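You operate a simulated robot arm through the tools that you are given. There is no shell and no other tool. Be economical: measure what you need, move in short steps, check, and stop when the job is done.

You run a simulated robot arm. Do the job below in one go: nothing can be reset, and whatever is moved stays where it is left.

Task
Take the small bottle that says "brown" from the packing table and put it on the bay d shelf. Take the red cone from the packing table and leave it on the lower table. Take the black heel from the top of the small grey table and put it on the mesh under the pegs. Fetch the steel plate and set it in the inside of the tray marked rubber. Stack the 10 heel block from the top of the plywood bench on top of the 9 heel block. Fetch the black bottle and stand it on the black heel pad on the top of the plywood bench. Take the wax tin and put it on the mesh under the pegs. Lift the upper oil cup lid open. The order is free. Set down upright: small bottle, cone, black bottle.

The check looks at the end state, three seconds after you hand in, the way a careful person would. Anything else that was tipped, shoved, dropped, spilled or broken makes it a failure. Lids that push on must go on centred and level and be pressed home; caps that screw on are set level and turned clockwise until they are tight.

Robot
A 7-joint arm with a two-finger parallel gripper on a trunk, on a base that drives. Base frame: it is fixed to the floor where the robot stands at the start and does not move with it; the origin is under the middle of the robot, x ahead of it, y to its left, z up; the surface under the hand at the start is at about z = 0.84. Readings come in m, degrees, newtons and seconds.
With the tool pointing down near the work surface it reaches from about 0.48 to 0.92 m from the robot's upright axis, wherever it stands. Its first joint turns from -115.0 to 115.0 degrees. Places, roughly: bay D shelf [0.9, -1, 1.1]; black bottle [-0.5, 2, 1]; cone [0.75, 0.5, 1]; heel [-4.25, 0, 0.5]; heel block [-0.25, 1.75, 0.75]; heel pad [-1, 2, 0.75]; inside of the tray marked RUBBER (23x22 cm) [-1.98, -1.18, 0.8]; lower table [0.7, 1.2, 0.8]; mesh under the pegs (15x79 cm) [-2.36, 1.94, 0.9]; small bottle [0.5, 0, 0.75]; steel plate (9x7x2 cm) [-2.5, -1.2, 0.8]; upper oil cup lid [-3.6, 1.7, 1.5]; wax tin [-1.5, -1, 0.5]. Payload 3.91 kg.
Tool frame: the origin (TCP) lies between the finger pads and is the grasp point; the fingertips stand 0.03 m ahead of it; z points along the fingers, y is the line along which they close. The gripper opens to 0.11 m. The fingers are 0.02 m wide and 0.01 m thick; the gripper's body (0.048 by 0.112 m) begins 0.055 m behind the TCP.
Orientation is that of the tool frame in the base frame, as a unit quaternion [x, y, z, w]. With the fingers straight down and closing along the base's y, the tool's x points along the base's -x, its y along +y and its z along -z.

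Tools
- The arm moves only by the tool jog_arm. Its argument "plan" is a list of rows, each an object (a shift or turn left out is 0, a gripper value left out holds the last) with "grip": the gripper command, from -1 (fully open) to 1 (shut), values between in proportion; "dp": the shift along the tool's x, y, z in units of 100 mm (1.0 is 100 mm), a list of three; "rotation": the turn, a rotation vector about the tool's x, y, z in units of 60 degrees (1.0 is 60 degrees), a list of three. In form: [{"grip": grip, "dp": [x, y, z], "rotation": [ax, ay, az]}, ...]. A call has 1 to 8 rows; each row is the pose to reach, as a shift and turn from the pose commanded when the call began, along the tool's axes at that moment. A call with a number of a shift or a turn outside -1 to 1 is refused whole. Each row takes 0.2 s and may step no farther than 0.05 m and 8.6 degrees from the row before; otherwise, or with a gripper value out of range, the whole call is refused. A pose out of reach is approached as far as the arm can. The call stops where the force on the tool passes 40 N (or 10 N more than at its start, if that is more) or the arm is blocked; 0.2 s more then pass. Each finger travels about 0.153 m/s and halts on what it meets, pressing with about 21 N; the grip force reading is that of the motor and also rises with nothing between the fingers. The clock runs only during rows and for 0.2 s after the last one: add rows that repeat a pose to give the fingers time. It gives the time, the measured TCP pose, the force on the tool (base axes), the opening and the grip force at its end, in the units of the frame above (readings bear some noise), with the torque about the TCP (base axes, N m) and any sound that the robot's microphone picked up.
- Cameras (640 x 400 px; columns grow to the right, rows downward): "scene" is now at [0.2277, 0.227, 1.3392]; the picture's right is [0.23, -0.97, 0.00], its down [-0.55, -0.13, -0.82] and it looks along [0.80, 0.19, -0.57] (base axes); focal length 214 px, centre (320, 200). "wrist" rides on the gripper at [0.072, 0.017, -0.103] in the tool frame; the picture's right is [-0.23, 0.97, 0.00], its down [-0.76, -0.18, -0.62] and it looks along [-0.61, -0.14, 0.78] (tool axes); focal length 222 px, centre (320, 200). There is no depth. A picture from a camera that has moved, and an enlarged one, comes with that camera's place and axes in the base frame and with its lens.
- snapshot(camera): a new picture of that camera. The clock stands still meanwhile.
- slide_trunk(by): slides the trunk up (or, below 0, down) by that many m; the arm and the scene camera ride with it, the base frame stays. It gives what a move gives, with no picture.
- drive_base(legs): drives the robot by 1 to 6 legs, each [ahead, left, turn to the left] in m, m and degrees, along the robot's own axes; the way and the turn of a leg run together, so that a leg with both is an arc; at most 1.5 m and 180 degrees a leg. The arm and the cameras ride along, it lands a little off, and it stops where it bumps. It gives what a move gives.
- aim_head(pan, tilt): turns the head with the scene camera to pan (to the left, within 80 degrees either way) and tilt (down, from -29 to 69), counted from straight ahead of the robot. It gives what a move gives.
- inspect(camera, box): a new picture of the part [left, top, right, bottom] of that camera's present view, enlarged. The clock stands still meanwhile.
- close_job(): hands the job in; it is judged then, once.

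Go step by step. Nothing tells you exact positions but the pictures and the camera data: compare them with the known pose of the tool, close in by small moves and look again before you grip or let go. The budget is 217 turns and 198 pictures, counting those below and the enlarged ones. Unless the task says otherwise, let go and move clear before handing in, and close with one line.

The tools are called after "Call:" as a command line: name --argument value ..., lists and objects as JSON in quotes. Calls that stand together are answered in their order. jog_arm: Moves the arm, as the interface text tells. Its arguments: {"type":"object","properties":{"plan":{"type":"array","items":{"type":"object","properties":{"grip":{"type":"number"},"dp":{"type":"array","items":{"type":"number"}},"rotation":{"type":"array","items":{"type":"number"}}}}}},"required":["plan"]} The other tools are called the same way: slide_trunk (by) slides the trunk up or down; drive_base (legs) drives the base; aim_head (pan, tilt) turns the head that bears the scene camera; snapshot (camera) takes a picture; inspect (camera, box) takes an enlarged picture of a part of a camera's view; close_job () hands the job in.

At the start:

```text
clock: 0.0
tool_pos: [0.5476, 0.093, 1.1696]
tcp_rot: [0.0, 1.0, 0.001, 0.0]
contact_force: [-0.7, -0.4, -0.7]
ft_torque: [-0.04, 0.01, 0.02]
opening: 0.1099
finger_force: 0.1
trunk travel left (down, up): [-0.675, 0.315]
robot x, y, heading: [0.0011, 0.0067, -0.1]
head pan, tilt: [13.5, 34.7]
```

scene: 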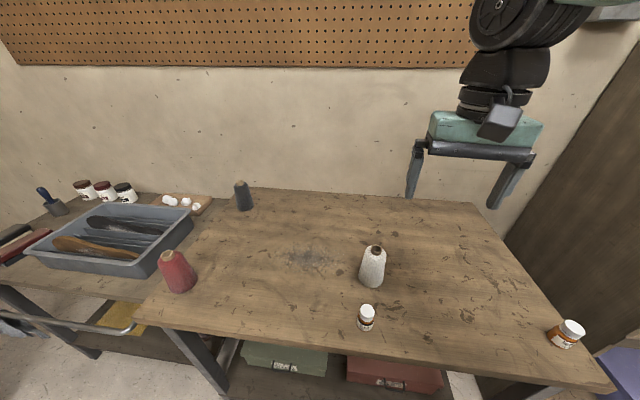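
wrist: 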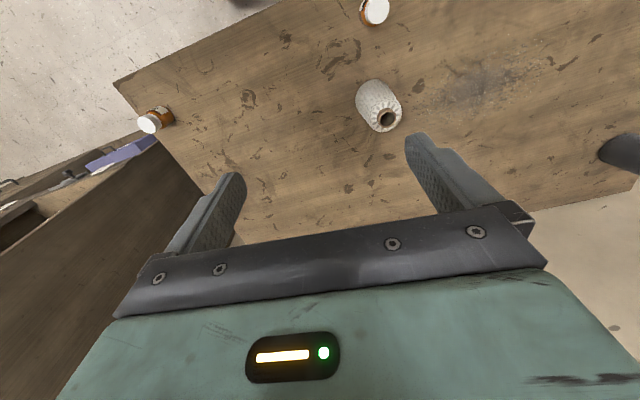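

I see the packing table with a red cone, a white cone, a dark cone and two small bottles. I'll enlarge the bottles to read their labels.

Call:
inspect --camera "scene" --box '[336, 290, 400, 340]'

Call:
inspect --camera "scene" --box '[536, 305, 600, 355]'

Call:
inspect --camera "scene" --box '[0, 160, 260, 320]'

```text
8.00 times, centred on (368, 315) of scene
camera zoom: at [0.2277, 0.227, 1.3392], right [0.23, -0.97, 0.0], down [-0.55, -0.13, -0.82], along [0.8, 0.19, -0.57], focal length 1716 px, centre (-64, -720)
```

zoom: 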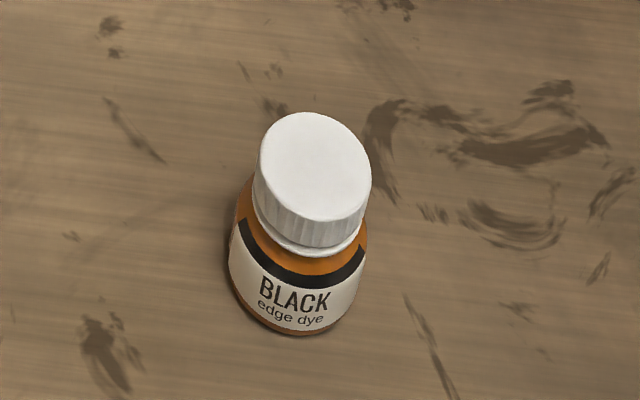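

```text
8.00 times, centred on (568, 330) of scene
camera zoom: at [0.2277, 0.227, 1.3392], right [0.23, -0.97, 0.0], down [-0.55, -0.13, -0.82], along [0.8, 0.19, -0.57], focal length 1716 px, centre (-1664, -840)
```

zoom: 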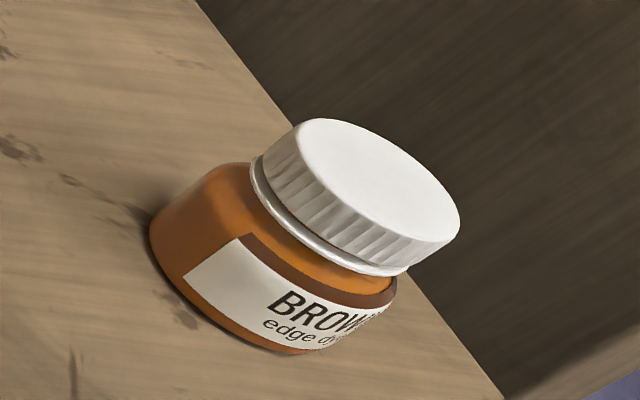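

```text
2.46 times, centred on (130, 240) of scene
camera zoom: at [0.2277, 0.227, 1.3392], right [0.23, -0.97, 0.0], down [-0.55, -0.13, -0.82], along [0.8, 0.19, -0.57], focal length 528 px, centre (788, 102)
```

zoom: 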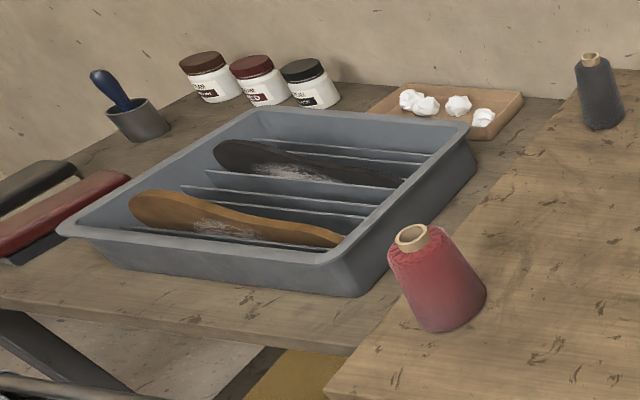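

The brown bottle is the one near the right edge, at about (0.54, -0.21), and the red cone is at about (0.47, 0.66). I'll look right for the bay D shelf and left at the lower table.

Call:
aim_head --pan -55 --tilt 20

Call:
snapshot --camera "scene"

Call:
aim_head --pan 65 --tilt 30

Call:
snapshot --camera "scene"

```text
clock: 1.4
tool_pos: [0.5482, 0.0927, 1.1698]
tcp_rot: [0.001, 1.0, -0.001, 0.0]
contact_force: [0.6, -0.2, 1.0]
ft_torque: [0.01, 0.0, 0.0]
opening: 0.1102
finger_force: 0.1
trunk travel left (down, up): [-0.675, 0.315]
robot x, y, heading: [0.0001, 0.0025, -0.2]
head pan, tilt: [-55.0, 20.0]
```

```text
192 pictures are left
camera scene: at [0.1954, 0.1301, 1.3626], right [-0.82, -0.57, 0.0], down [-0.2, 0.28, -0.94], along [0.54, -0.77, -0.34], focal length 214 px, centre (320, 200)
```

scene: 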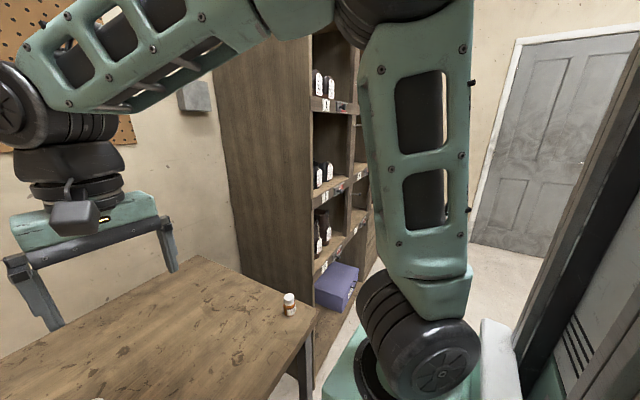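

```text
clock: 3.4
tool_pos: [0.547, 0.0921, 1.1705]
tcp_rot: [0.0, 1.0, -0.001, 0.0]
contact_force: [0.0, -0.2, 0.5]
ft_torque: [0.02, 0.0, 0.01]
opening: 0.1099
finger_force: 0.0
trunk travel left (down, up): [-0.675, 0.315]
robot x, y, heading: [-0.0014, 0.0034, 0.2]
head pan, tilt: [65.0, 30.0]
```

```text
191 pictures are left
camera scene: at [0.1802, 0.2883, 1.3466], right [0.91, -0.42, 0.0], down [-0.21, -0.45, -0.87], along [0.37, 0.78, -0.5], focal length 214 px, centre (320, 200)
```

scene: 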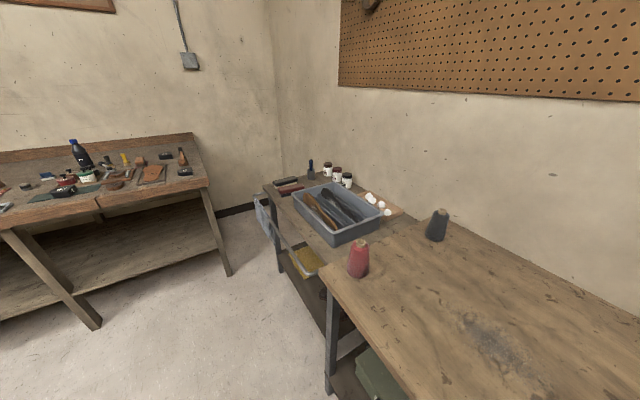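

The shelf unit stands to the right, with its open bays facing roughly -x. I'll look further that way and enlarge the labels.

Call:
aim_head --pan -78 --tilt 30

Call:
snapshot --camera "scene"

Call:
inspect --camera "scene" --box '[140, 0, 300, 200]'

```text
clock: 5.7
tool_pos: [0.5479, 0.092, 1.17]
tcp_rot: [0.0, 1.0, 0.0, 0.0]
contact_force: [0.3, -0.3, 0.3]
ft_torque: [0.04, -0.01, 0.02]
opening: 0.11
finger_force: 0.0
trunk travel left (down, up): [-0.675, 0.315]
robot x, y, heading: [0.0024, -0.0017, -0.1]
head pan, tilt: [-78.0, 30.0]
```

```text
190 pictures are left
camera scene: at [0.1608, 0.1179, 1.3466], right [-0.98, -0.21, 0.0], down [-0.1, 0.49, -0.87], along [0.18, -0.85, -0.5], focal length 214 px, centre (320, 200)
```

scene: 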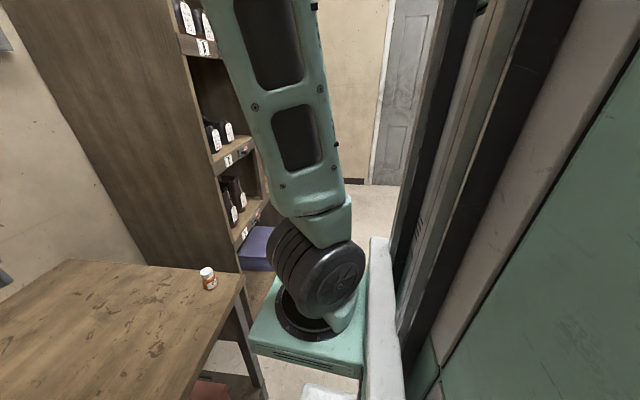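

```text
2.00 times, centred on (220, 100) of scene
camera zoom: at [0.1608, 0.1179, 1.3466], right [-0.98, -0.21, 0.0], down [-0.1, 0.49, -0.87], along [0.18, -0.85, -0.5], focal length 429 px, centre (520, 400)
```

zoom: 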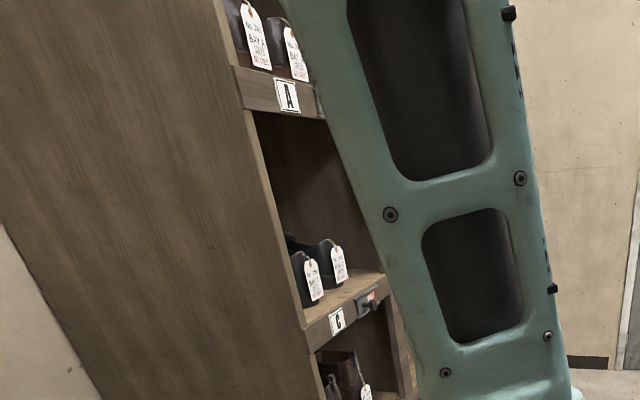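

Bays A, C and E form the left column, so D should be beside C. I'll drive over to view it before gripping anything.

Call:
drive_base --legs '[[-0.2, 0, 0], [0, -1.0, 0]]'

Call:
aim_head --pan 0 --tilt 15

Call:
snapshot --camera "scene"

```text
clock: 12.0
tool_pos: [0.3462, -0.8907, 1.17]
tcp_rot: [0.001, 1.0, 0.001, 0.0]
contact_force: [-0.4, -0.1, -0.6]
ft_torque: [0.01, -0.02, -0.01]
opening: 0.1099
finger_force: 0.0
trunk travel left (down, up): [-0.675, 0.315]
robot x, y, heading: [-0.2043, -0.9817, 0.1]
head pan, tilt: [-78.0, 30.0]
```

```text
clock: 13.5
tool_pos: [0.3448, -0.8915, 1.1692]
tcp_rot: [0.0, 1.0, -0.001, 0.0]
contact_force: [-1.0, -0.7, -1.2]
ft_torque: [0.0, 0.01, 0.01]
opening: 0.1101
finger_force: 0.0
trunk travel left (down, up): [-0.675, 0.315]
robot x, y, heading: [-0.2011, -0.9795, 0.0]
head pan, tilt: [0.0, 15.0]
```

```text
188 pictures are left
camera scene: at [0.0344, -0.7765, 1.3708], right [0.0, -1.0, 0.0], down [-0.26, 0.0, -0.97], along [0.97, 0.0, -0.26], focal length 214 px, centre (320, 200)
```

scene: 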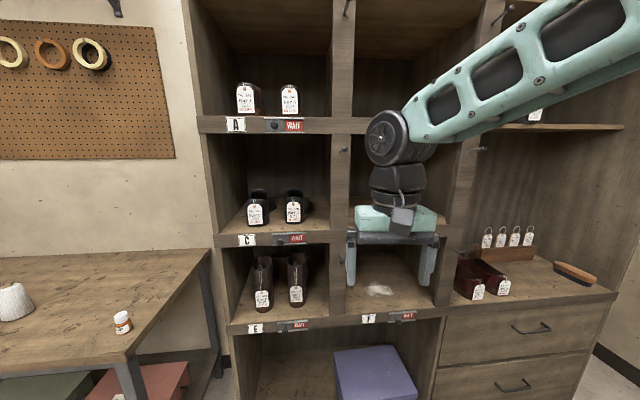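

The hand hides bay D, which spans about y -0.88 to -1.19 with its shelf near z 1.07 and roughly 0.3 m of headroom. I'll drive back to the bottle and pitch the tool forward 45°, so it can both pick and place into the bay.

Call:
drive_base --legs '[[0, 0.72, 0], [0.1, 0, 0]]'

Call:
jog_arm --plan '[{"rotation": [0, -0.125, 0]}, {"rotation": [0, -0.25, 0]}, {"rotation": [0, -0.375, 0]}, {"rotation": [0, -0.5, 0]}, {"rotation": [0, -0.625, 0]}, {"rotation": [0, -0.75, 0]}]'

Call:
aim_head --pan -20 --tilt 40

Call:
snapshot --camera "scene"

Call:
snapshot --camera "wrist"

```text
clock: 18.2
tool_pos: [0.4554, -0.1824, 1.1694]
tcp_rot: [0.009, 1.0, 0.0, 0.0]
contact_force: [0.3, -0.2, 0.5]
ft_torque: [-0.01, -0.01, -0.01]
opening: 0.11
finger_force: 0.1
trunk travel left (down, up): [-0.675, 0.315]
robot x, y, heading: [-0.0955, -0.2634, -1.0]
head pan, tilt: [0.0, 15.0]
```

```text
clock: 19.6
tool_pos: [0.455, -0.1807, 1.1703]
tcp_rot: [0.008, 0.924, -0.002, 0.383]
contact_force: [0.5, -0.8, 0.4]
ft_torque: [-0.01, 0.05, 0.0]
opening: 0.11
finger_force: 0.0
trunk travel left (down, up): [-0.675, 0.315]
robot x, y, heading: [-0.0952, -0.2672, -1.1]
head pan, tilt: [0.0, 15.0]
```

```text
clock: 20.4
tool_pos: [0.4557, -0.1813, 1.1697]
tcp_rot: [0.008, 0.924, -0.004, 0.382]
contact_force: [-0.1, -0.8, -0.4]
ft_torque: [-0.02, 0.0, 0.05]
opening: 0.1101
finger_force: 0.1
trunk travel left (down, up): [-0.675, 0.315]
robot x, y, heading: [-0.0955, -0.2652, -1.3]
head pan, tilt: [-20.0, 40.0]
```

```text
187 pictures are left
camera scene: at [0.1311, -0.0912, 1.3313], right [-0.36, -0.93, 0.0], down [-0.6, 0.23, -0.77], along [0.72, -0.27, -0.64], focal length 214 px, centre (320, 200)
```

scene: 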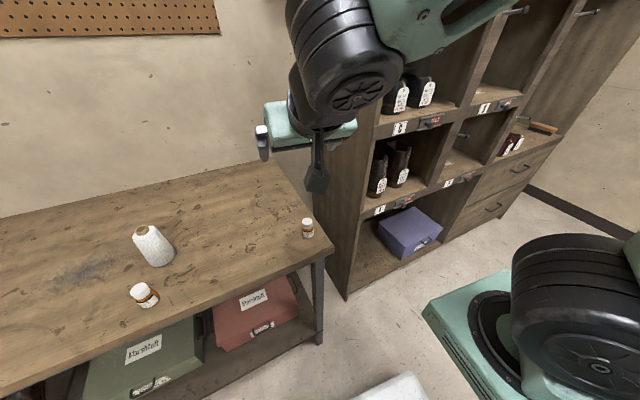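

```text
186 pictures are left
camera wrist: at [0.3308, -0.1623, 1.1918], right [0.18, 0.97, 0.16], down [0.1, -0.18, 0.98], along [0.98, -0.16, -0.12], focal length 222 px, centre (320, 200)
```

wrist: 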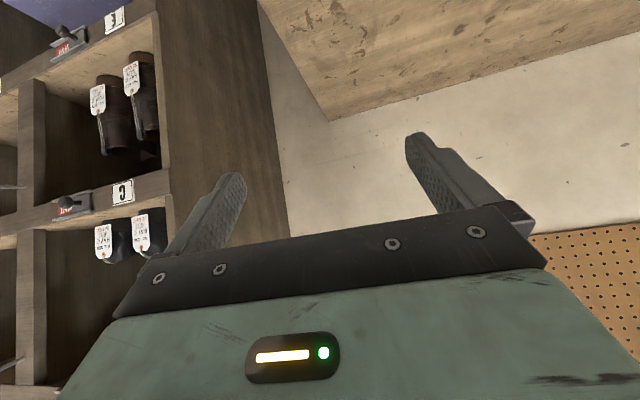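

Now I'll refine the bottle's position with an enlarged view.

Call:
inspect --camera "scene" --box '[276, 205, 340, 245]'

```text
10.00 times, centred on (308, 225) of scene
camera zoom: at [0.1311, -0.0912, 1.3313], right [-0.36, -0.93, 0.0], down [-0.6, 0.23, -0.77], along [0.72, -0.27, -0.64], focal length 2145 px, centre (440, -50)
```

zoom: 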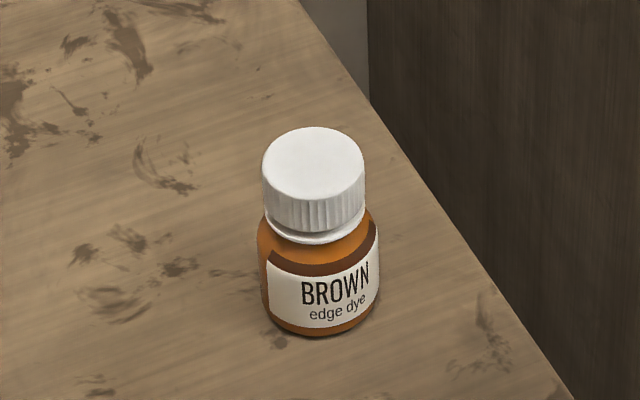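

The bottle is at about (0.541, -0.212), 3.4 cm wide and 5.5 cm tall. I'll lower the trunk, then close in.

Call:
slide_trunk --by -0.21

Call:
jog_arm --plan '[{"dp": [0, -0.15, 0.2], "grip": -0.2}, {"dp": [0, -0.3, 0.4]}]'

Call:
snapshot --camera "wrist"

Call:
snapshot --camera "scene"

```text
clock: 22.7
tool_pos: [0.4549, -0.1818, 0.9594]
tcp_rot: [0.008, 0.924, -0.003, 0.382]
contact_force: [-0.4, -0.2, -1.0]
ft_torque: [-0.01, -0.02, 0.02]
opening: 0.1101
finger_force: 0.1
trunk travel left (down, up): [-0.465, 0.525]
robot x, y, heading: [-0.0943, -0.2647, -1.1]
head pan, tilt: [-20.0, 40.0]
```

```text
clock: 23.3
tool_pos: [0.4809, -0.2119, 0.9305]
tcp_rot: [0.007, 0.924, -0.003, 0.383]
contact_force: [0.6, 0.0, -0.5]
ft_torque: [-0.02, 0.0, 0.0]
opening: 0.0661
finger_force: 0.0
trunk travel left (down, up): [-0.465, 0.525]
robot x, y, heading: [-0.0922, -0.2603, -0.9]
head pan, tilt: [-20.0, 40.0]
```

```text
184 pictures are left
camera wrist: at [0.3574, -0.1923, 0.9519], right [0.18, 0.97, 0.16], down [0.1, -0.18, 0.98], along [0.98, -0.16, -0.12], focal length 222 px, centre (320, 200)
```

wrist: 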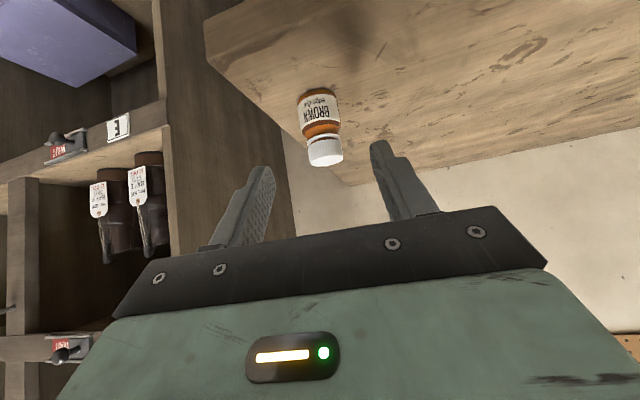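

```text
183 pictures are left
camera scene: at [0.1309, -0.0912, 1.1213], right [-0.36, -0.93, 0.0], down [-0.6, 0.23, -0.77], along [0.72, -0.27, -0.64], focal length 214 px, centre (320, 200)
```

scene: 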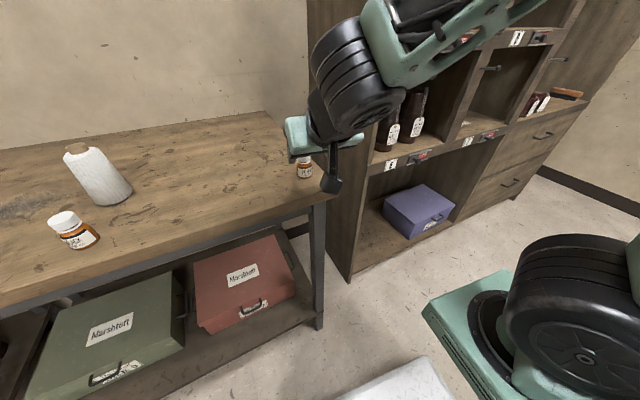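

The bottle lies centred between the fingers, so I'll advance along the tool axis and grip.

Call:
jog_arm --plan '[{"dp": [-0.02, 0, 0.4]}, {"dp": [-0.04, 0, 0.8]}, {"dp": [-0.04, 0, 0.8]}]'

Call:
snapshot --camera "wrist"

```text
clock: 24.1
tool_pos: [0.5428, -0.2122, 0.878]
tcp_rot: [0.008, 0.924, -0.003, 0.383]
contact_force: [0.0, 0.5, 0.0]
ft_torque: [0.01, 0.04, 0.0]
opening: 0.0661
finger_force: 0.1
trunk travel left (down, up): [-0.465, 0.525]
robot x, y, heading: [-0.0925, -0.2669, -1.2]
head pan, tilt: [-20.0, 40.0]
```

```text
182 pictures are left
camera wrist: at [0.4177, -0.1931, 0.899], right [0.18, 0.97, 0.16], down [0.1, -0.18, 0.98], along [0.98, -0.16, -0.12], focal length 222 px, centre (320, 200)
```

wrist: 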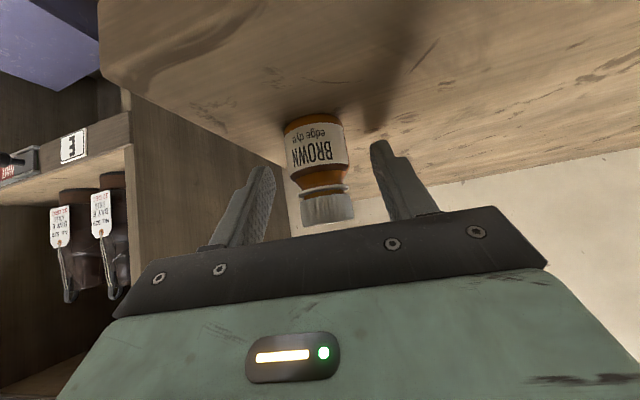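

Call:
jog_arm --plan '[{"dp": [0.03, 0, 0.03]}, {"dp": [0.03, 0, 0.03], "grip": 1}, {"dp": [0.03, 0, 0.03], "grip": 1}, {"dp": [0.03, 0, 0.03], "grip": 1}]'

Call:
jog_arm --plan '[{"dp": [-0.3, 0, -0.3]}, {"dp": [-0.6, 0, -0.6]}]'

Call:
snapshot --camera "wrist"

```text
clock: 25.1
tool_pos: [0.5435, -0.2124, 0.8732]
tcp_rot: [0.008, 0.924, -0.003, 0.383]
contact_force: [0.0, -0.5, -0.3]
ft_torque: [-0.01, 0.04, 0.01]
opening: 0.034
finger_force: 21.2
trunk travel left (down, up): [-0.465, 0.525]
robot x, y, heading: [-0.0958, -0.2657, -1.0]
head pan, tilt: [-20.0, 40.0]
```

```text
clock: 25.7
tool_pos: [0.5437, -0.2106, 0.9578]
tcp_rot: [0.009, 0.924, -0.004, 0.383]
contact_force: [0.0, 0.0, -1.5]
ft_torque: [0.02, 0.02, 0.01]
opening: 0.0341
finger_force: 21.4
trunk travel left (down, up): [-0.465, 0.525]
robot x, y, heading: [-0.0961, -0.2618, -0.9]
head pan, tilt: [-20.0, 40.0]
```

```text
181 pictures are left
camera wrist: at [0.4195, -0.1921, 0.9796], right [0.18, 0.97, 0.16], down [0.1, -0.18, 0.98], along [0.98, -0.16, -0.12], focal length 222 px, centre (320, 200)
```

wrist: 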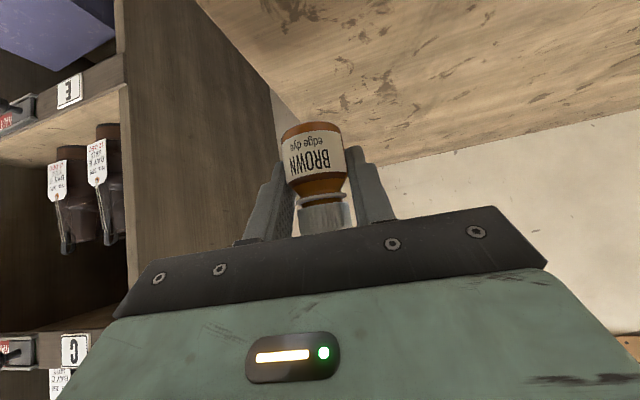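

The bottle is held upright with its base about 3.3 cm below the TCP. I'll raise it, back off and drive to bay D.

Call:
slide_trunk --by 0.27

Call:
drive_base --legs '[[-0.3, 0, 1], [0, -0.8, 0]]'

Call:
aim_head --pan 0 --tilt 20

Call:
snapshot --camera "scene"

Call:
snapshot --camera "wrist"

```text
clock: 28.4
tool_pos: [0.5446, -0.2121, 1.2271]
tcp_rot: [0.008, 0.924, -0.003, 0.383]
contact_force: [0.7, 0.1, -0.7]
ft_torque: [0.01, 0.0, -0.03]
opening: 0.0343
finger_force: 21.3
trunk travel left (down, up): [-0.735, 0.255]
robot x, y, heading: [-0.092, -0.2642, -1.1]
head pan, tilt: [-20.0, 40.0]
```

```text
clock: 34.4
tool_pos: [0.2256, -0.9982, 1.2272]
tcp_rot: [0.008, 0.924, -0.003, 0.383]
contact_force: [0.3, -0.1, -0.6]
ft_torque: [0.0, 0.0, 0.0]
opening: 0.034
finger_force: 21.3
trunk travel left (down, up): [-0.735, 0.255]
robot x, y, heading: [-0.4107, -1.0517, -1.2]
head pan, tilt: [-20.0, 40.0]
```

```text
clock: 35.2
tool_pos: [0.2276, -0.9995, 1.2278]
tcp_rot: [0.008, 0.924, -0.004, 0.383]
contact_force: [-0.1, 0.2, -1.2]
ft_torque: [0.0, -0.03, -0.03]
opening: 0.034
finger_force: 21.1
trunk travel left (down, up): [-0.735, 0.255]
robot x, y, heading: [-0.4102, -1.0539, -0.9]
head pan, tilt: [0.0, 20.0]
```

```text
180 pictures are left
camera scene: at [-0.1717, -0.8493, 1.4226], right [-0.02, -1.0, 0.0], down [-0.34, 0.01, -0.94], along [0.94, -0.02, -0.34], focal length 214 px, centre (320, 200)
```

scene: 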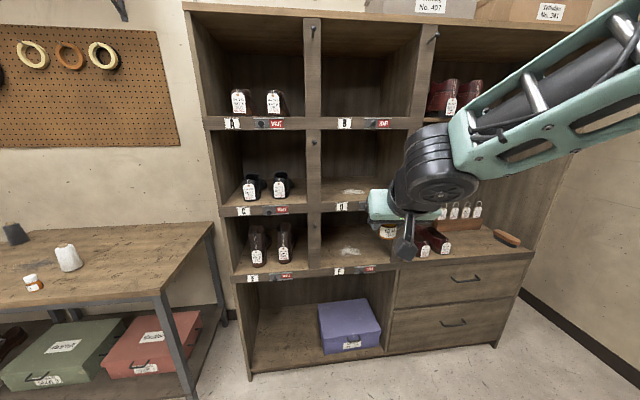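

```text
179 pictures are left
camera wrist: at [0.1028, -0.9793, 1.2495], right [0.18, 0.97, 0.16], down [0.1, -0.18, 0.98], along [0.98, -0.16, -0.12], focal length 222 px, centre (320, 200)
```

wrist: 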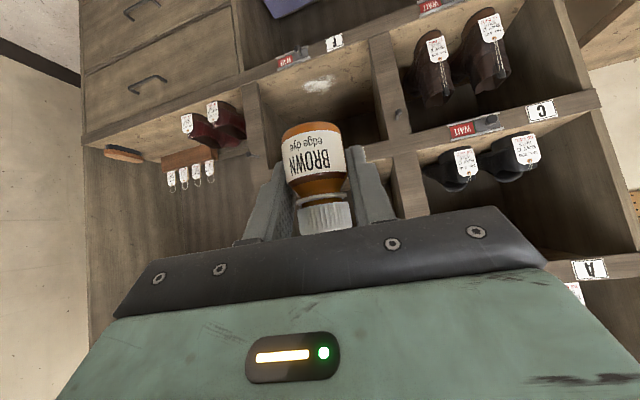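

Bay D is empty, with its front at x≈0.656, its shelf top at about z 1.107 and its middle at y≈-1.02. I'll drive closer and lower to the insertion height.

Call:
drive_base --legs '[[0.38, -0.015, 0]]'

Call:
slide_trunk --by -0.05

Call:
snapshot --camera "wrist"

Call:
snapshot --camera "scene"

```text
clock: 37.6
tool_pos: [0.6088, -1.0146, 1.2264]
tcp_rot: [0.005, 0.924, -0.002, 0.383]
contact_force: [0.9, 0.3, -1.0]
ft_torque: [0.01, -0.02, 0.01]
opening: 0.0344
finger_force: 20.9
trunk travel left (down, up): [-0.735, 0.255]
robot x, y, heading: [-0.0297, -1.0722, -0.6]
head pan, tilt: [0.0, 20.0]
```

```text
clock: 38.5
tool_pos: [0.6085, -1.0132, 1.1776]
tcp_rot: [0.005, 0.924, -0.003, 0.382]
contact_force: [0.3, 1.1, -0.4]
ft_torque: [0.01, 0.01, -0.02]
opening: 0.0341
finger_force: 21.1
trunk travel left (down, up): [-0.685, 0.305]
robot x, y, heading: [-0.0273, -1.0688, -0.5]
head pan, tilt: [0.0, 20.0]
```

```text
178 pictures are left
camera wrist: at [0.4841, -0.9953, 1.1994], right [0.17, 0.97, 0.16], down [0.1, -0.18, 0.98], along [0.98, -0.15, -0.12], focal length 222 px, centre (320, 200)
```

wrist: 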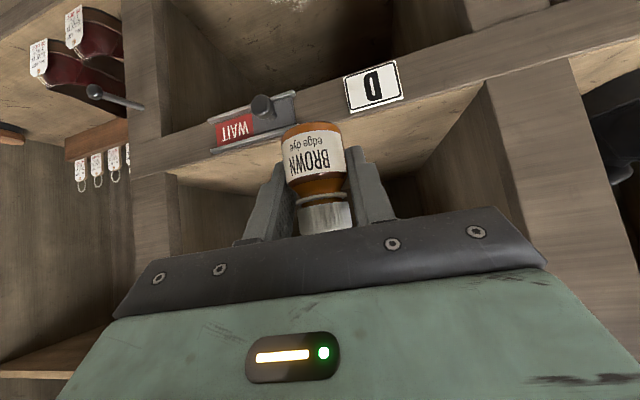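

```text
177 pictures are left
camera scene: at [0.2085, -0.8674, 1.3726], right [-0.01, -1.0, 0.0], down [-0.34, 0.0, -0.94], along [0.94, -0.01, -0.34], focal length 214 px, centre (320, 200)
```

scene: 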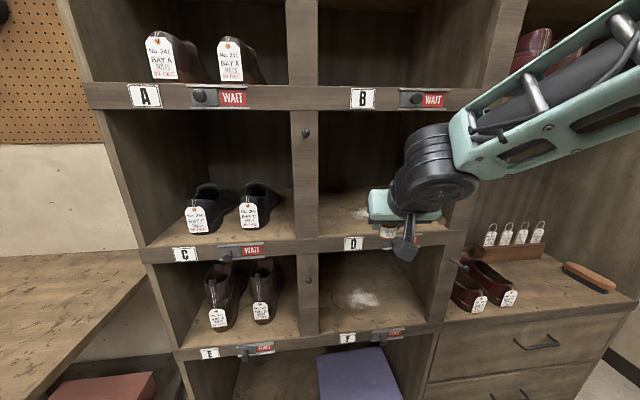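

Clearance looks right, with the bottle's base about 3 cm above the shelf. I'll move straight in.

Call:
jog_arm --plan '[{"dp": [-0.25, 0, 0.25]}, {"dp": [-0.5, -0.05, 0.5]}, {"dp": [-0.75, -0.05, 0.75]}, {"dp": [-1, -0.05, 1]}, {"dp": [-1, -0.05, 1]}]'

Call:
snapshot --camera "wrist"

Call:
inspect --camera "scene" --box '[300, 140, 480, 280]'

```text
clock: 39.8
tool_pos: [0.7497, -1.0235, 1.176]
tcp_rot: [0.004, 0.924, -0.001, 0.382]
contact_force: [0.5, 0.2, -0.6]
ft_torque: [0.0, -0.01, 0.01]
opening: 0.034
finger_force: 20.9
trunk travel left (down, up): [-0.685, 0.305]
robot x, y, heading: [-0.0312, -1.0729, -0.7]
head pan, tilt: [0.0, 20.0]
```

```text
176 pictures are left
camera wrist: at [0.6255, -1.0036, 1.199], right [0.17, 0.97, 0.16], down [0.1, -0.18, 0.98], along [0.98, -0.15, -0.12], focal length 222 px, centre (320, 200)
```

wrist: 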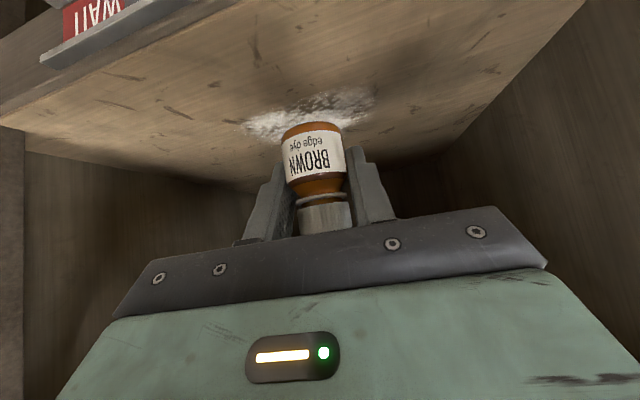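

```text
2.86 times, centred on (390, 210) of scene
camera zoom: at [0.2084, -0.8674, 1.3726], right [-0.01, -1.0, 0.0], down [-0.34, 0.0, -0.94], along [0.94, -0.01, -0.34], focal length 613 px, centre (120, 171)
```

zoom: 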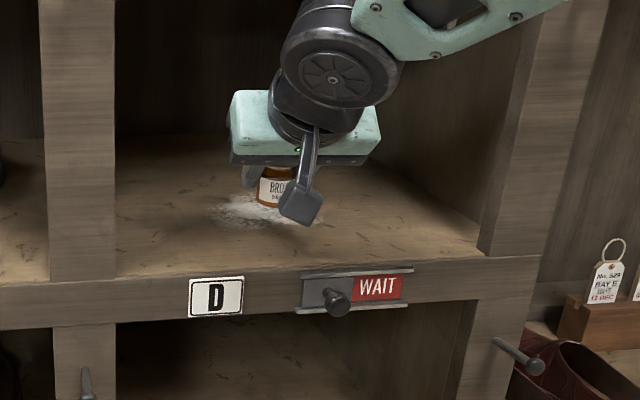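

Call:
jog_arm --plan '[{"dp": [0.1, 0, 0.1]}, {"dp": [0.17, 0, 0.17]}]'

Call:
inspect --camera "wrist" --box '[220, 70, 420, 195]'

```text
clock: 40.4
tool_pos: [0.7496, -1.0208, 1.1533]
tcp_rot: [0.005, 0.924, -0.002, 0.383]
contact_force: [-0.2, 0.0, -0.9]
ft_torque: [0.01, 0.01, 0.01]
opening: 0.034
finger_force: 21.1
trunk travel left (down, up): [-0.685, 0.305]
robot x, y, heading: [-0.0275, -1.0708, -0.5]
head pan, tilt: [0.0, 20.0]
```

```text
3.20 times, centred on (320, 132) of wrist
camera zoom: at [0.6251, -1.0023, 1.1748], right [0.17, 0.97, 0.16], down [0.1, -0.18, 0.98], along [0.98, -0.15, -0.12], focal length 711 px, centre (320, 416)
```

zoom: 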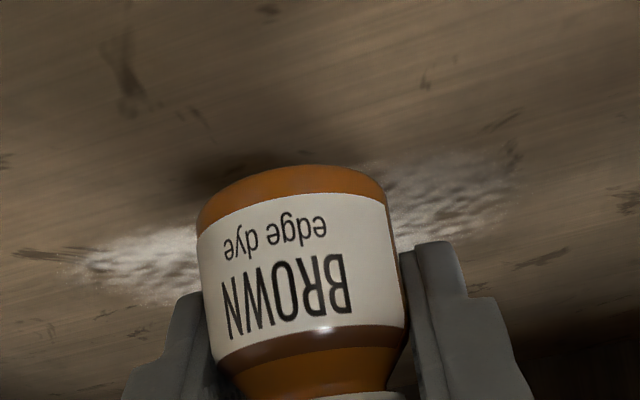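

Still hovering, close to the shelf; I'll lower in small steps until I feel contact.

Call:
jog_arm --plan '[{"dp": [0.03, 0, 0.03]}, {"dp": [0.055, 0, 0.055]}]'

Call:
jog_arm --plan '[{"dp": [0.02, 0, 0.02]}]'

```text
clock: 41.0
tool_pos: [0.7496, -1.022, 1.1459]
tcp_rot: [0.004, 0.924, -0.001, 0.383]
contact_force: [-0.5, -0.1, -0.2]
ft_torque: [-0.03, 0.0, -0.02]
opening: 0.0338
finger_force: 21.4
trunk travel left (down, up): [-0.685, 0.305]
robot x, y, heading: [-0.028, -1.0745, -0.6]
head pan, tilt: [0.0, 20.0]
```

```text
clock: 41.4
tool_pos: [0.7499, -1.0209, 1.1425]
tcp_rot: [0.005, 0.924, -0.002, 0.383]
contact_force: [0.5, -0.7, -0.6]
ft_torque: [-0.01, -0.02, -0.01]
opening: 0.034
finger_force: 21.0
trunk travel left (down, up): [-0.685, 0.305]
robot x, y, heading: [-0.0301, -1.076, -0.6]
head pan, tilt: [0.0, 20.0]
```

Call:
jog_arm --plan '[{"dp": [0.02, 0, 0.02]}]'

Call:
jog_arm --plan '[{"dp": [0.02, 0, 0.02]}]'

Call:
inspect --camera "wrist" --box '[220, 70, 420, 195]'

```text
clock: 41.8
tool_pos: [0.7497, -1.0228, 1.1396]
tcp_rot: [0.004, 0.924, 0.0, 0.382]
contact_force: [0.0, 0.9, 0.0]
ft_torque: [0.0, -0.06, -0.01]
opening: 0.0342
finger_force: 21.4
trunk travel left (down, up): [-0.685, 0.305]
robot x, y, heading: [-0.0277, -1.0738, -0.2]
head pan, tilt: [0.0, 20.0]
```

```text
clock: 42.1
tool_pos: [0.7489, -1.022, 1.1362]
tcp_rot: [0.005, 0.924, -0.003, 0.382]
contact_force: [0.9, -0.7, -0.2]
ft_torque: [0.0, -0.01, -0.01]
opening: 0.0343
finger_force: 21.0
trunk travel left (down, up): [-0.685, 0.305]
robot x, y, heading: [-0.0299, -1.0719, -0.6]
head pan, tilt: [0.0, 20.0]
```

```text
3.20 times, centred on (320, 132) of wrist
camera zoom: at [0.6249, -1.0035, 1.1587], right [0.17, 0.97, 0.16], down [0.1, -0.18, 0.98], along [0.98, -0.15, -0.12], focal length 711 px, centre (320, 416)
```

zoom: 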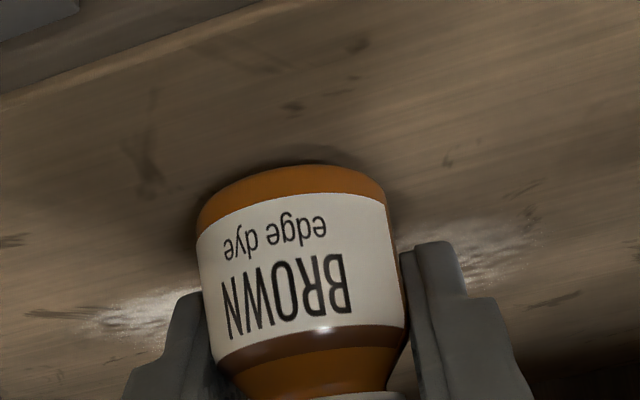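

Call:
jog_arm --plan '[{"dp": [0.015, 0, 0.015]}]'

Call:
jog_arm --plan '[{"dp": [0.015, 0, 0.015]}]'

```text
clock: 42.5
tool_pos: [0.7484, -1.022, 1.1339]
tcp_rot: [0.004, 0.924, -0.001, 0.383]
contact_force: [-1.1, -0.9, -1.0]
ft_torque: [-0.01, -0.02, 0.01]
opening: 0.0341
finger_force: 21.2
trunk travel left (down, up): [-0.685, 0.305]
robot x, y, heading: [-0.0318, -1.074, -0.7]
head pan, tilt: [0.0, 20.0]
```

```text
clock: 43.0
tool_pos: [0.7495, -1.021, 1.1331]
tcp_rot: [0.005, 0.924, -0.002, 0.382]
contact_force: [0.3, 0.5, -0.8]
ft_torque: [0.0, -0.01, -0.02]
opening: 0.034
finger_force: 20.9
trunk travel left (down, up): [-0.685, 0.305]
robot x, y, heading: [-0.0286, -1.0766, -0.8]
head pan, tilt: [0.0, 20.0]
```

Call:
jog_arm --plan '[{"dp": [0.02, 0, 0.02]}]'

Call:
jog_arm --plan '[{"dp": [0.015, 0, 0.015]}]'

Call:
jog_arm --plan '[{"dp": [0.015, 0, 0.015]}]'

Call:
inspect --camera "wrist" --box '[220, 70, 420, 195]'

```text
clock: 43.4
tool_pos: [0.7482, -1.0204, 1.1317]
tcp_rot: [0.005, 0.923, -0.001, 0.384]
contact_force: [-2.3, -2.5, 15.1]
ft_torque: [-0.1, 0.13, -0.01]
opening: 0.0339
finger_force: 20.9
trunk travel left (down, up): [-0.685, 0.305]
robot x, y, heading: [-0.0245, -1.0725, -0.4]
head pan, tilt: [0.0, 20.0]
```

```text
clock: 43.8
tool_pos: [0.7485, -1.0203, 1.1321]
tcp_rot: [0.005, 0.923, -0.002, 0.384]
contact_force: [2.3, -1.8, 22.4]
ft_torque: [-0.03, -0.04, -0.05]
opening: 0.034
finger_force: 21.0
trunk travel left (down, up): [-0.685, 0.305]
robot x, y, heading: [-0.0321, -1.0708, -0.9]
head pan, tilt: [0.0, 20.0]
```

```text
clock: 44.1
tool_pos: [0.749, -1.0193, 1.1288]
tcp_rot: [0.005, 0.923, -0.001, 0.385]
contact_force: [2.6, -3.3, 24.9]
ft_torque: [-0.2, -0.07, -0.06]
opening: 0.0339
finger_force: 20.8
trunk travel left (down, up): [-0.685, 0.305]
robot x, y, heading: [-0.0295, -1.0726, -0.4]
head pan, tilt: [0.0, 20.0]
```

```text
3.20 times, centred on (320, 132) of wrist
camera zoom: at [0.6247, -1.0019, 1.1497], right [0.17, 0.97, 0.16], down [0.09, -0.18, 0.98], along [0.98, -0.15, -0.12], focal length 711 px, centre (320, 416)
```

zoom: 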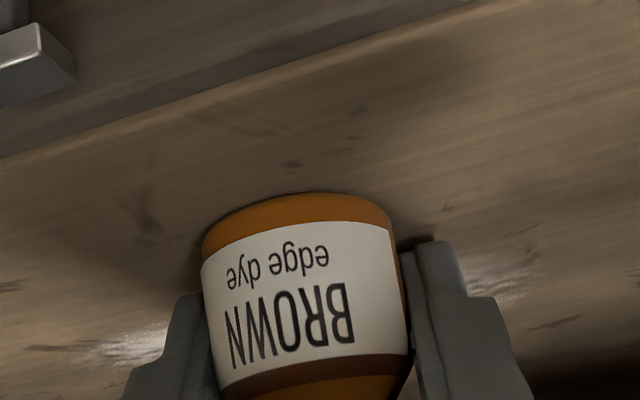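

The bottle is on the shelf. I'll relieve the pressure, release it and back out.

Call:
jog_arm --plan '[{"dp": [-0.025, 0, -0.025]}, {"dp": [-0.025, 0, -0.025], "grip": 0.0}, {"dp": [-0.025, 0, -0.025], "grip": 0}, {"dp": [-0.025, 0, -0.3]}, {"dp": [-0.025, 0, -0.7]}, {"dp": [0.3, 0, -1.0]}, {"dp": [0.7, 0, -1]}]'

Call:
snapshot --camera "wrist"

Call:
inspect --camera "scene" --box '[300, 140, 480, 280]'

```text
clock: 45.8
tool_pos: [0.6284, -1.0232, 1.1496]
tcp_rot: [0.005, 0.924, -0.002, 0.383]
contact_force: [0.0, -1.1, -0.1]
ft_torque: [0.0, -0.02, 0.0]
opening: 0.0551
finger_force: 0.1
trunk travel left (down, up): [-0.685, 0.305]
robot x, y, heading: [-0.0289, -1.0727, -0.5]
head pan, tilt: [0.0, 20.0]
```

```text
171 pictures are left
camera wrist: at [0.5046, -1.0042, 1.1712], right [0.17, 0.97, 0.16], down [0.1, -0.18, 0.98], along [0.98, -0.15, -0.12], focal length 222 px, centre (320, 200)
```

wrist: 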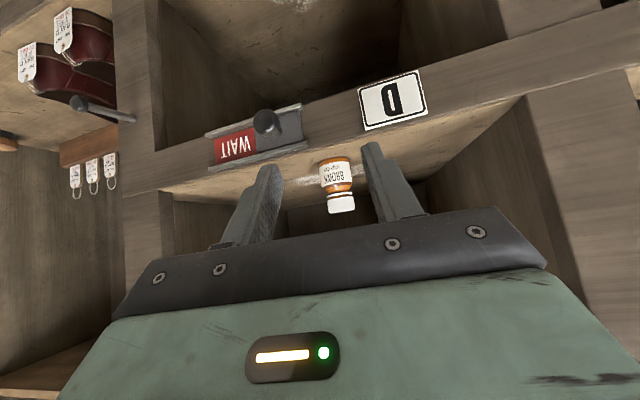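

```text
2.86 times, centred on (390, 210) of scene
camera zoom: at [0.2087, -0.8674, 1.3726], right [-0.01, -1.0, 0.0], down [-0.34, 0.0, -0.94], along [0.94, -0.01, -0.34], focal length 613 px, centre (120, 171)
```

zoom: 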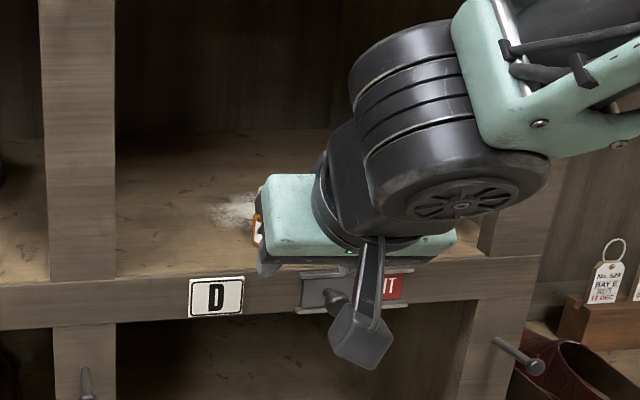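

The bottle stands cleanly in bay D. I'll back away, straighten the tool and drive toward the red cone.

Call:
drive_base --legs '[[-0.35, 0, 0.5], [0, 1.5, 0]]'

Call:
jog_arm --plan '[{"rotation": [0, 0.125, 0], "grip": -1}, {"rotation": [0, 0.25, 0]}, {"rotation": [0, 0.375, 0]}, {"rotation": [0, 0.5, 0]}, {"rotation": [0, 0.625, 0]}, {"rotation": [0, 0.75, 0]}]'

Call:
aim_head --pan 40 --tilt 30

Call:
snapshot --camera "scene"

```text
clock: 55.2
tool_pos: [0.3154, 0.4868, 1.1487]
tcp_rot: [0.021, 0.924, -0.009, 0.383]
contact_force: [-0.6, 0.0, 0.2]
ft_torque: [-0.01, 0.03, 0.01]
opening: 0.0552
finger_force: 0.1
trunk travel left (down, up): [-0.685, 0.305]
robot x, y, heading: [-0.3419, 0.4596, -2.7]
head pan, tilt: [0.0, 20.0]
```

```text
clock: 56.6
tool_pos: [0.3158, 0.4857, 1.1504]
tcp_rot: [0.022, 1.0, 0.0, -0.001]
contact_force: [-0.6, 0.5, 0.8]
ft_torque: [-0.01, 0.01, 0.01]
opening: 0.11
finger_force: 0.1
trunk travel left (down, up): [-0.685, 0.305]
robot x, y, heading: [-0.3418, 0.4579, -2.6]
head pan, tilt: [0.0, 20.0]
```

```text
clock: 57.7
tool_pos: [0.3171, 0.4858, 1.1498]
tcp_rot: [0.022, 1.0, 0.0, 0.0]
contact_force: [0.3, -0.1, 0.3]
ft_torque: [0.03, 0.0, 0.0]
opening: 0.1099
finger_force: 0.0
trunk travel left (down, up): [-0.685, 0.305]
robot x, y, heading: [-0.3436, 0.4604, -2.6]
head pan, tilt: [40.0, 30.0]
```

```text
169 pictures are left
camera scene: at [-0.1203, 0.7148, 1.3566], right [0.61, -0.79, 0.0], down [-0.4, -0.3, -0.87], along [0.69, 0.53, -0.5], focal length 214 px, centre (320, 200)
```

scene: 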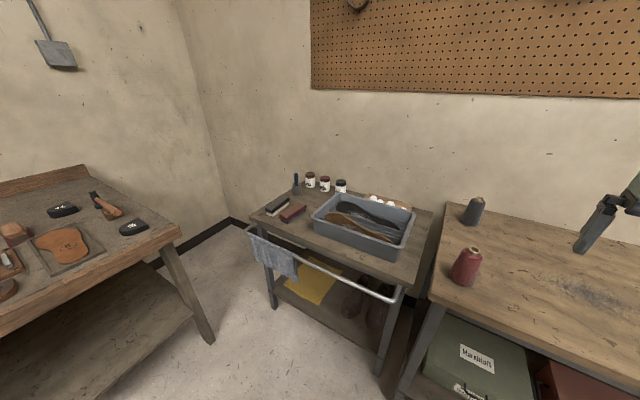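

Call:
inspect --camera "scene" --box '[240, 160, 500, 322]'

```text
2.46 times, centred on (370, 241) of scene
camera zoom: at [-0.1203, 0.7148, 1.3566], right [0.61, -0.79, 0.0], down [-0.4, -0.3, -0.87], along [0.69, 0.53, -0.5], focal length 528 px, centre (197, 99)
```

zoom: 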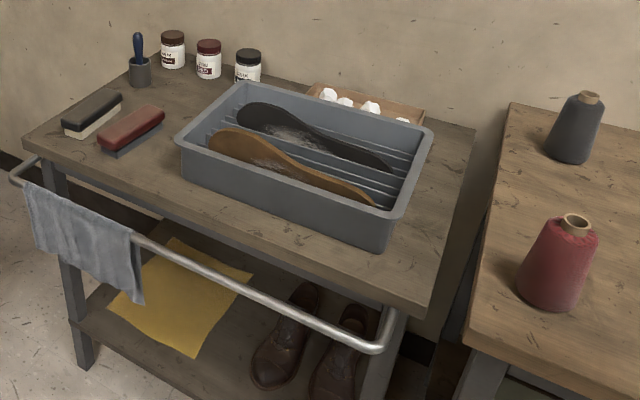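

The lower table has a clear spot between the tray's left end and the red brush, near (0.42, 1.23). The cone and this spot are both reachable from about (-0.2, 0.95), so I'll drive there.

Call:
drive_base --legs '[[0.12, 0.45, 2.6]]'

Call:
aim_head --pan 5 --tilt 45

Call:
snapshot --camera "scene"

Call:
snapshot --camera "wrist"

```text
clock: 60.5
tool_pos: [0.4463, 0.9748, 1.1492]
tcp_rot: [0.0, 1.0, 0.0, 0.0]
contact_force: [-0.2, 0.5, 0.1]
ft_torque: [0.0, 0.01, -0.02]
opening: 0.1099
finger_force: 0.0
trunk travel left (down, up): [-0.685, 0.305]
robot x, y, heading: [-0.2135, 0.9211, 0.2]
head pan, tilt: [40.0, 30.0]
```

```text
clock: 61.5
tool_pos: [0.4462, 0.9745, 1.1491]
tcp_rot: [0.0, 1.0, 0.0, 0.0]
contact_force: [-0.1, -0.5, 0.0]
ft_torque: [0.0, -0.03, 0.01]
opening: 0.1097
finger_force: 0.1
trunk travel left (down, up): [-0.685, 0.305]
robot x, y, heading: [-0.2095, 0.9194, -0.0]
head pan, tilt: [5.0, 45.0]
```

```text
167 pictures are left
camera scene: at [0.0116, 1.1321, 1.334], right [0.09, -1.0, 0.0], down [-0.7, -0.06, -0.71], along [0.7, 0.06, -0.71], focal length 214 px, centre (320, 200)
```

scene: 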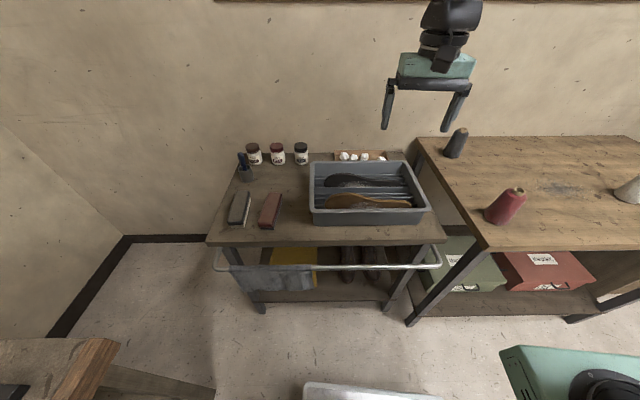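

```text
166 pictures are left
camera wrist: at [0.3736, 0.9918, 1.2528], right [0.23, 0.97, 0.0], down [0.76, -0.18, 0.62], along [0.61, -0.14, -0.78], focal length 222 px, centre (320, 200)
```

wrist: 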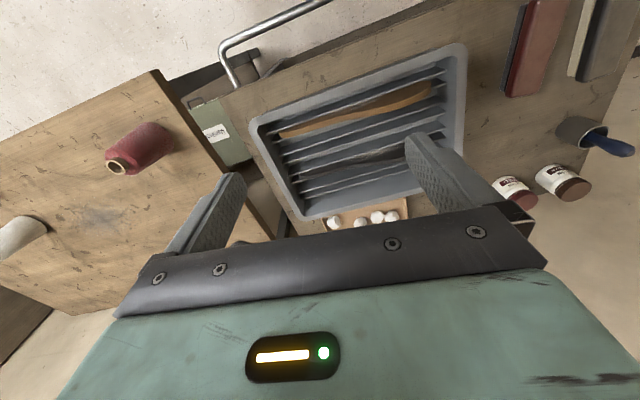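

There's a roomier spot behind the brushes and in front of the jars, near (0.66, 1.355). First I'll refine the cone position.

Call:
inspect --camera "scene" --box '[465, 170, 545, 240]'

Call:
inspect --camera "scene" --box '[200, 130, 340, 260]'

```text
5.71 times, centred on (505, 205) of scene
camera zoom: at [0.0116, 1.1321, 1.334], right [0.09, -1.0, 0.0], down [-0.7, -0.06, -0.71], along [0.7, 0.06, -0.71], focal length 1226 px, centre (-737, 171)
```

zoom: 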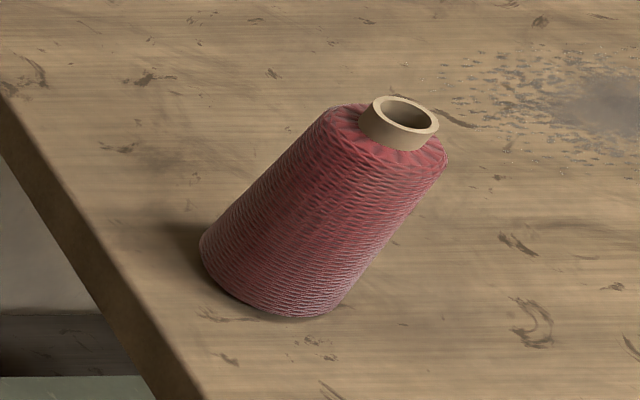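

```text
3.08 times, centred on (270, 195) of scene
camera zoom: at [0.0116, 1.1321, 1.334], right [0.09, -1.0, 0.0], down [-0.7, -0.06, -0.71], along [0.7, 0.06, -0.71], focal length 660 px, centre (474, 215)
```

zoom: 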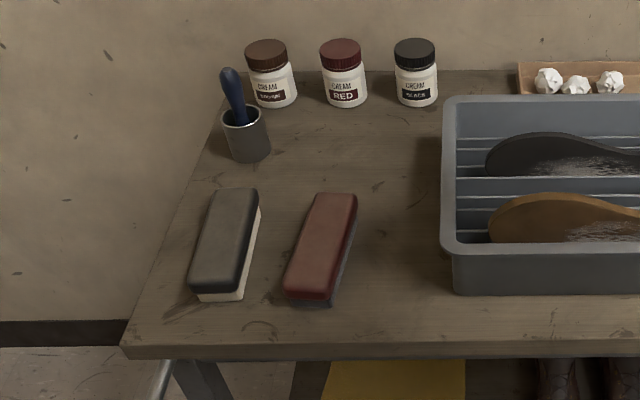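

The cone is at (0.480, 0.636), about 10.8 cm tall. I'll drive so the hand is over it.

Call:
drive_base --legs '[[0.034, -0.337, 0]]'

Call:
snapshot --camera "wrist"

Call:
aim_head --pan -5 --tilt 40

Call:
snapshot --camera "scene"

```text
clock: 63.7
tool_pos: [0.4808, 0.6407, 1.1511]
tcp_rot: [0.002, 1.0, 0.0, 0.0]
contact_force: [0.8, 0.0, -0.5]
ft_torque: [0.0, 0.01, 0.01]
opening: 0.1099
finger_force: 0.1
trunk travel left (down, up): [-0.685, 0.305]
robot x, y, heading: [-0.1764, 0.5861, -0.3]
head pan, tilt: [5.0, 45.0]
```

```text
163 pictures are left
camera wrist: at [0.4079, 0.6576, 1.2528], right [0.23, 0.97, 0.0], down [0.76, -0.18, 0.62], along [0.61, -0.14, -0.78], focal length 222 px, centre (320, 200)
```

wrist: 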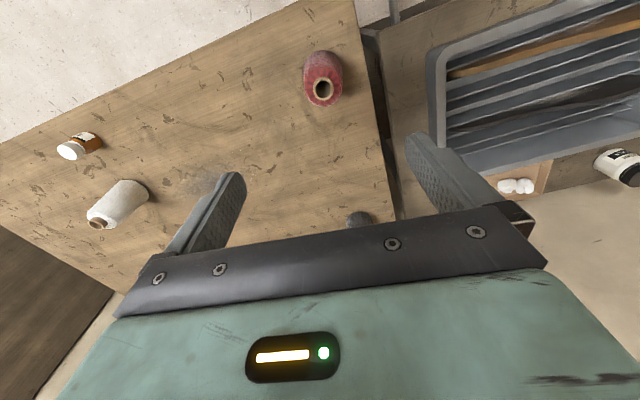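

```text
clock: 64.4
tool_pos: [0.4808, 0.6407, 1.1487]
tcp_rot: [0.002, 1.0, 0.001, 0.0]
contact_force: [0.0, -0.3, 0.4]
ft_torque: [0.01, 0.04, -0.02]
opening: 0.11
finger_force: 0.1
trunk travel left (down, up): [-0.685, 0.305]
robot x, y, heading: [-0.1792, 0.5872, -0.1]
head pan, tilt: [-5.0, 40.0]
```

```text
162 pictures are left
camera scene: at [0.0499, 0.7844, 1.3412], right [-0.09, -1.0, 0.0], down [-0.64, 0.06, -0.77], along [0.76, -0.07, -0.64], focal length 214 px, centre (320, 200)
```

scene: 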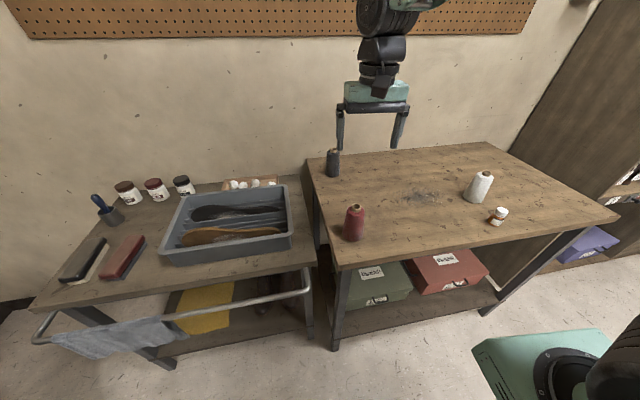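

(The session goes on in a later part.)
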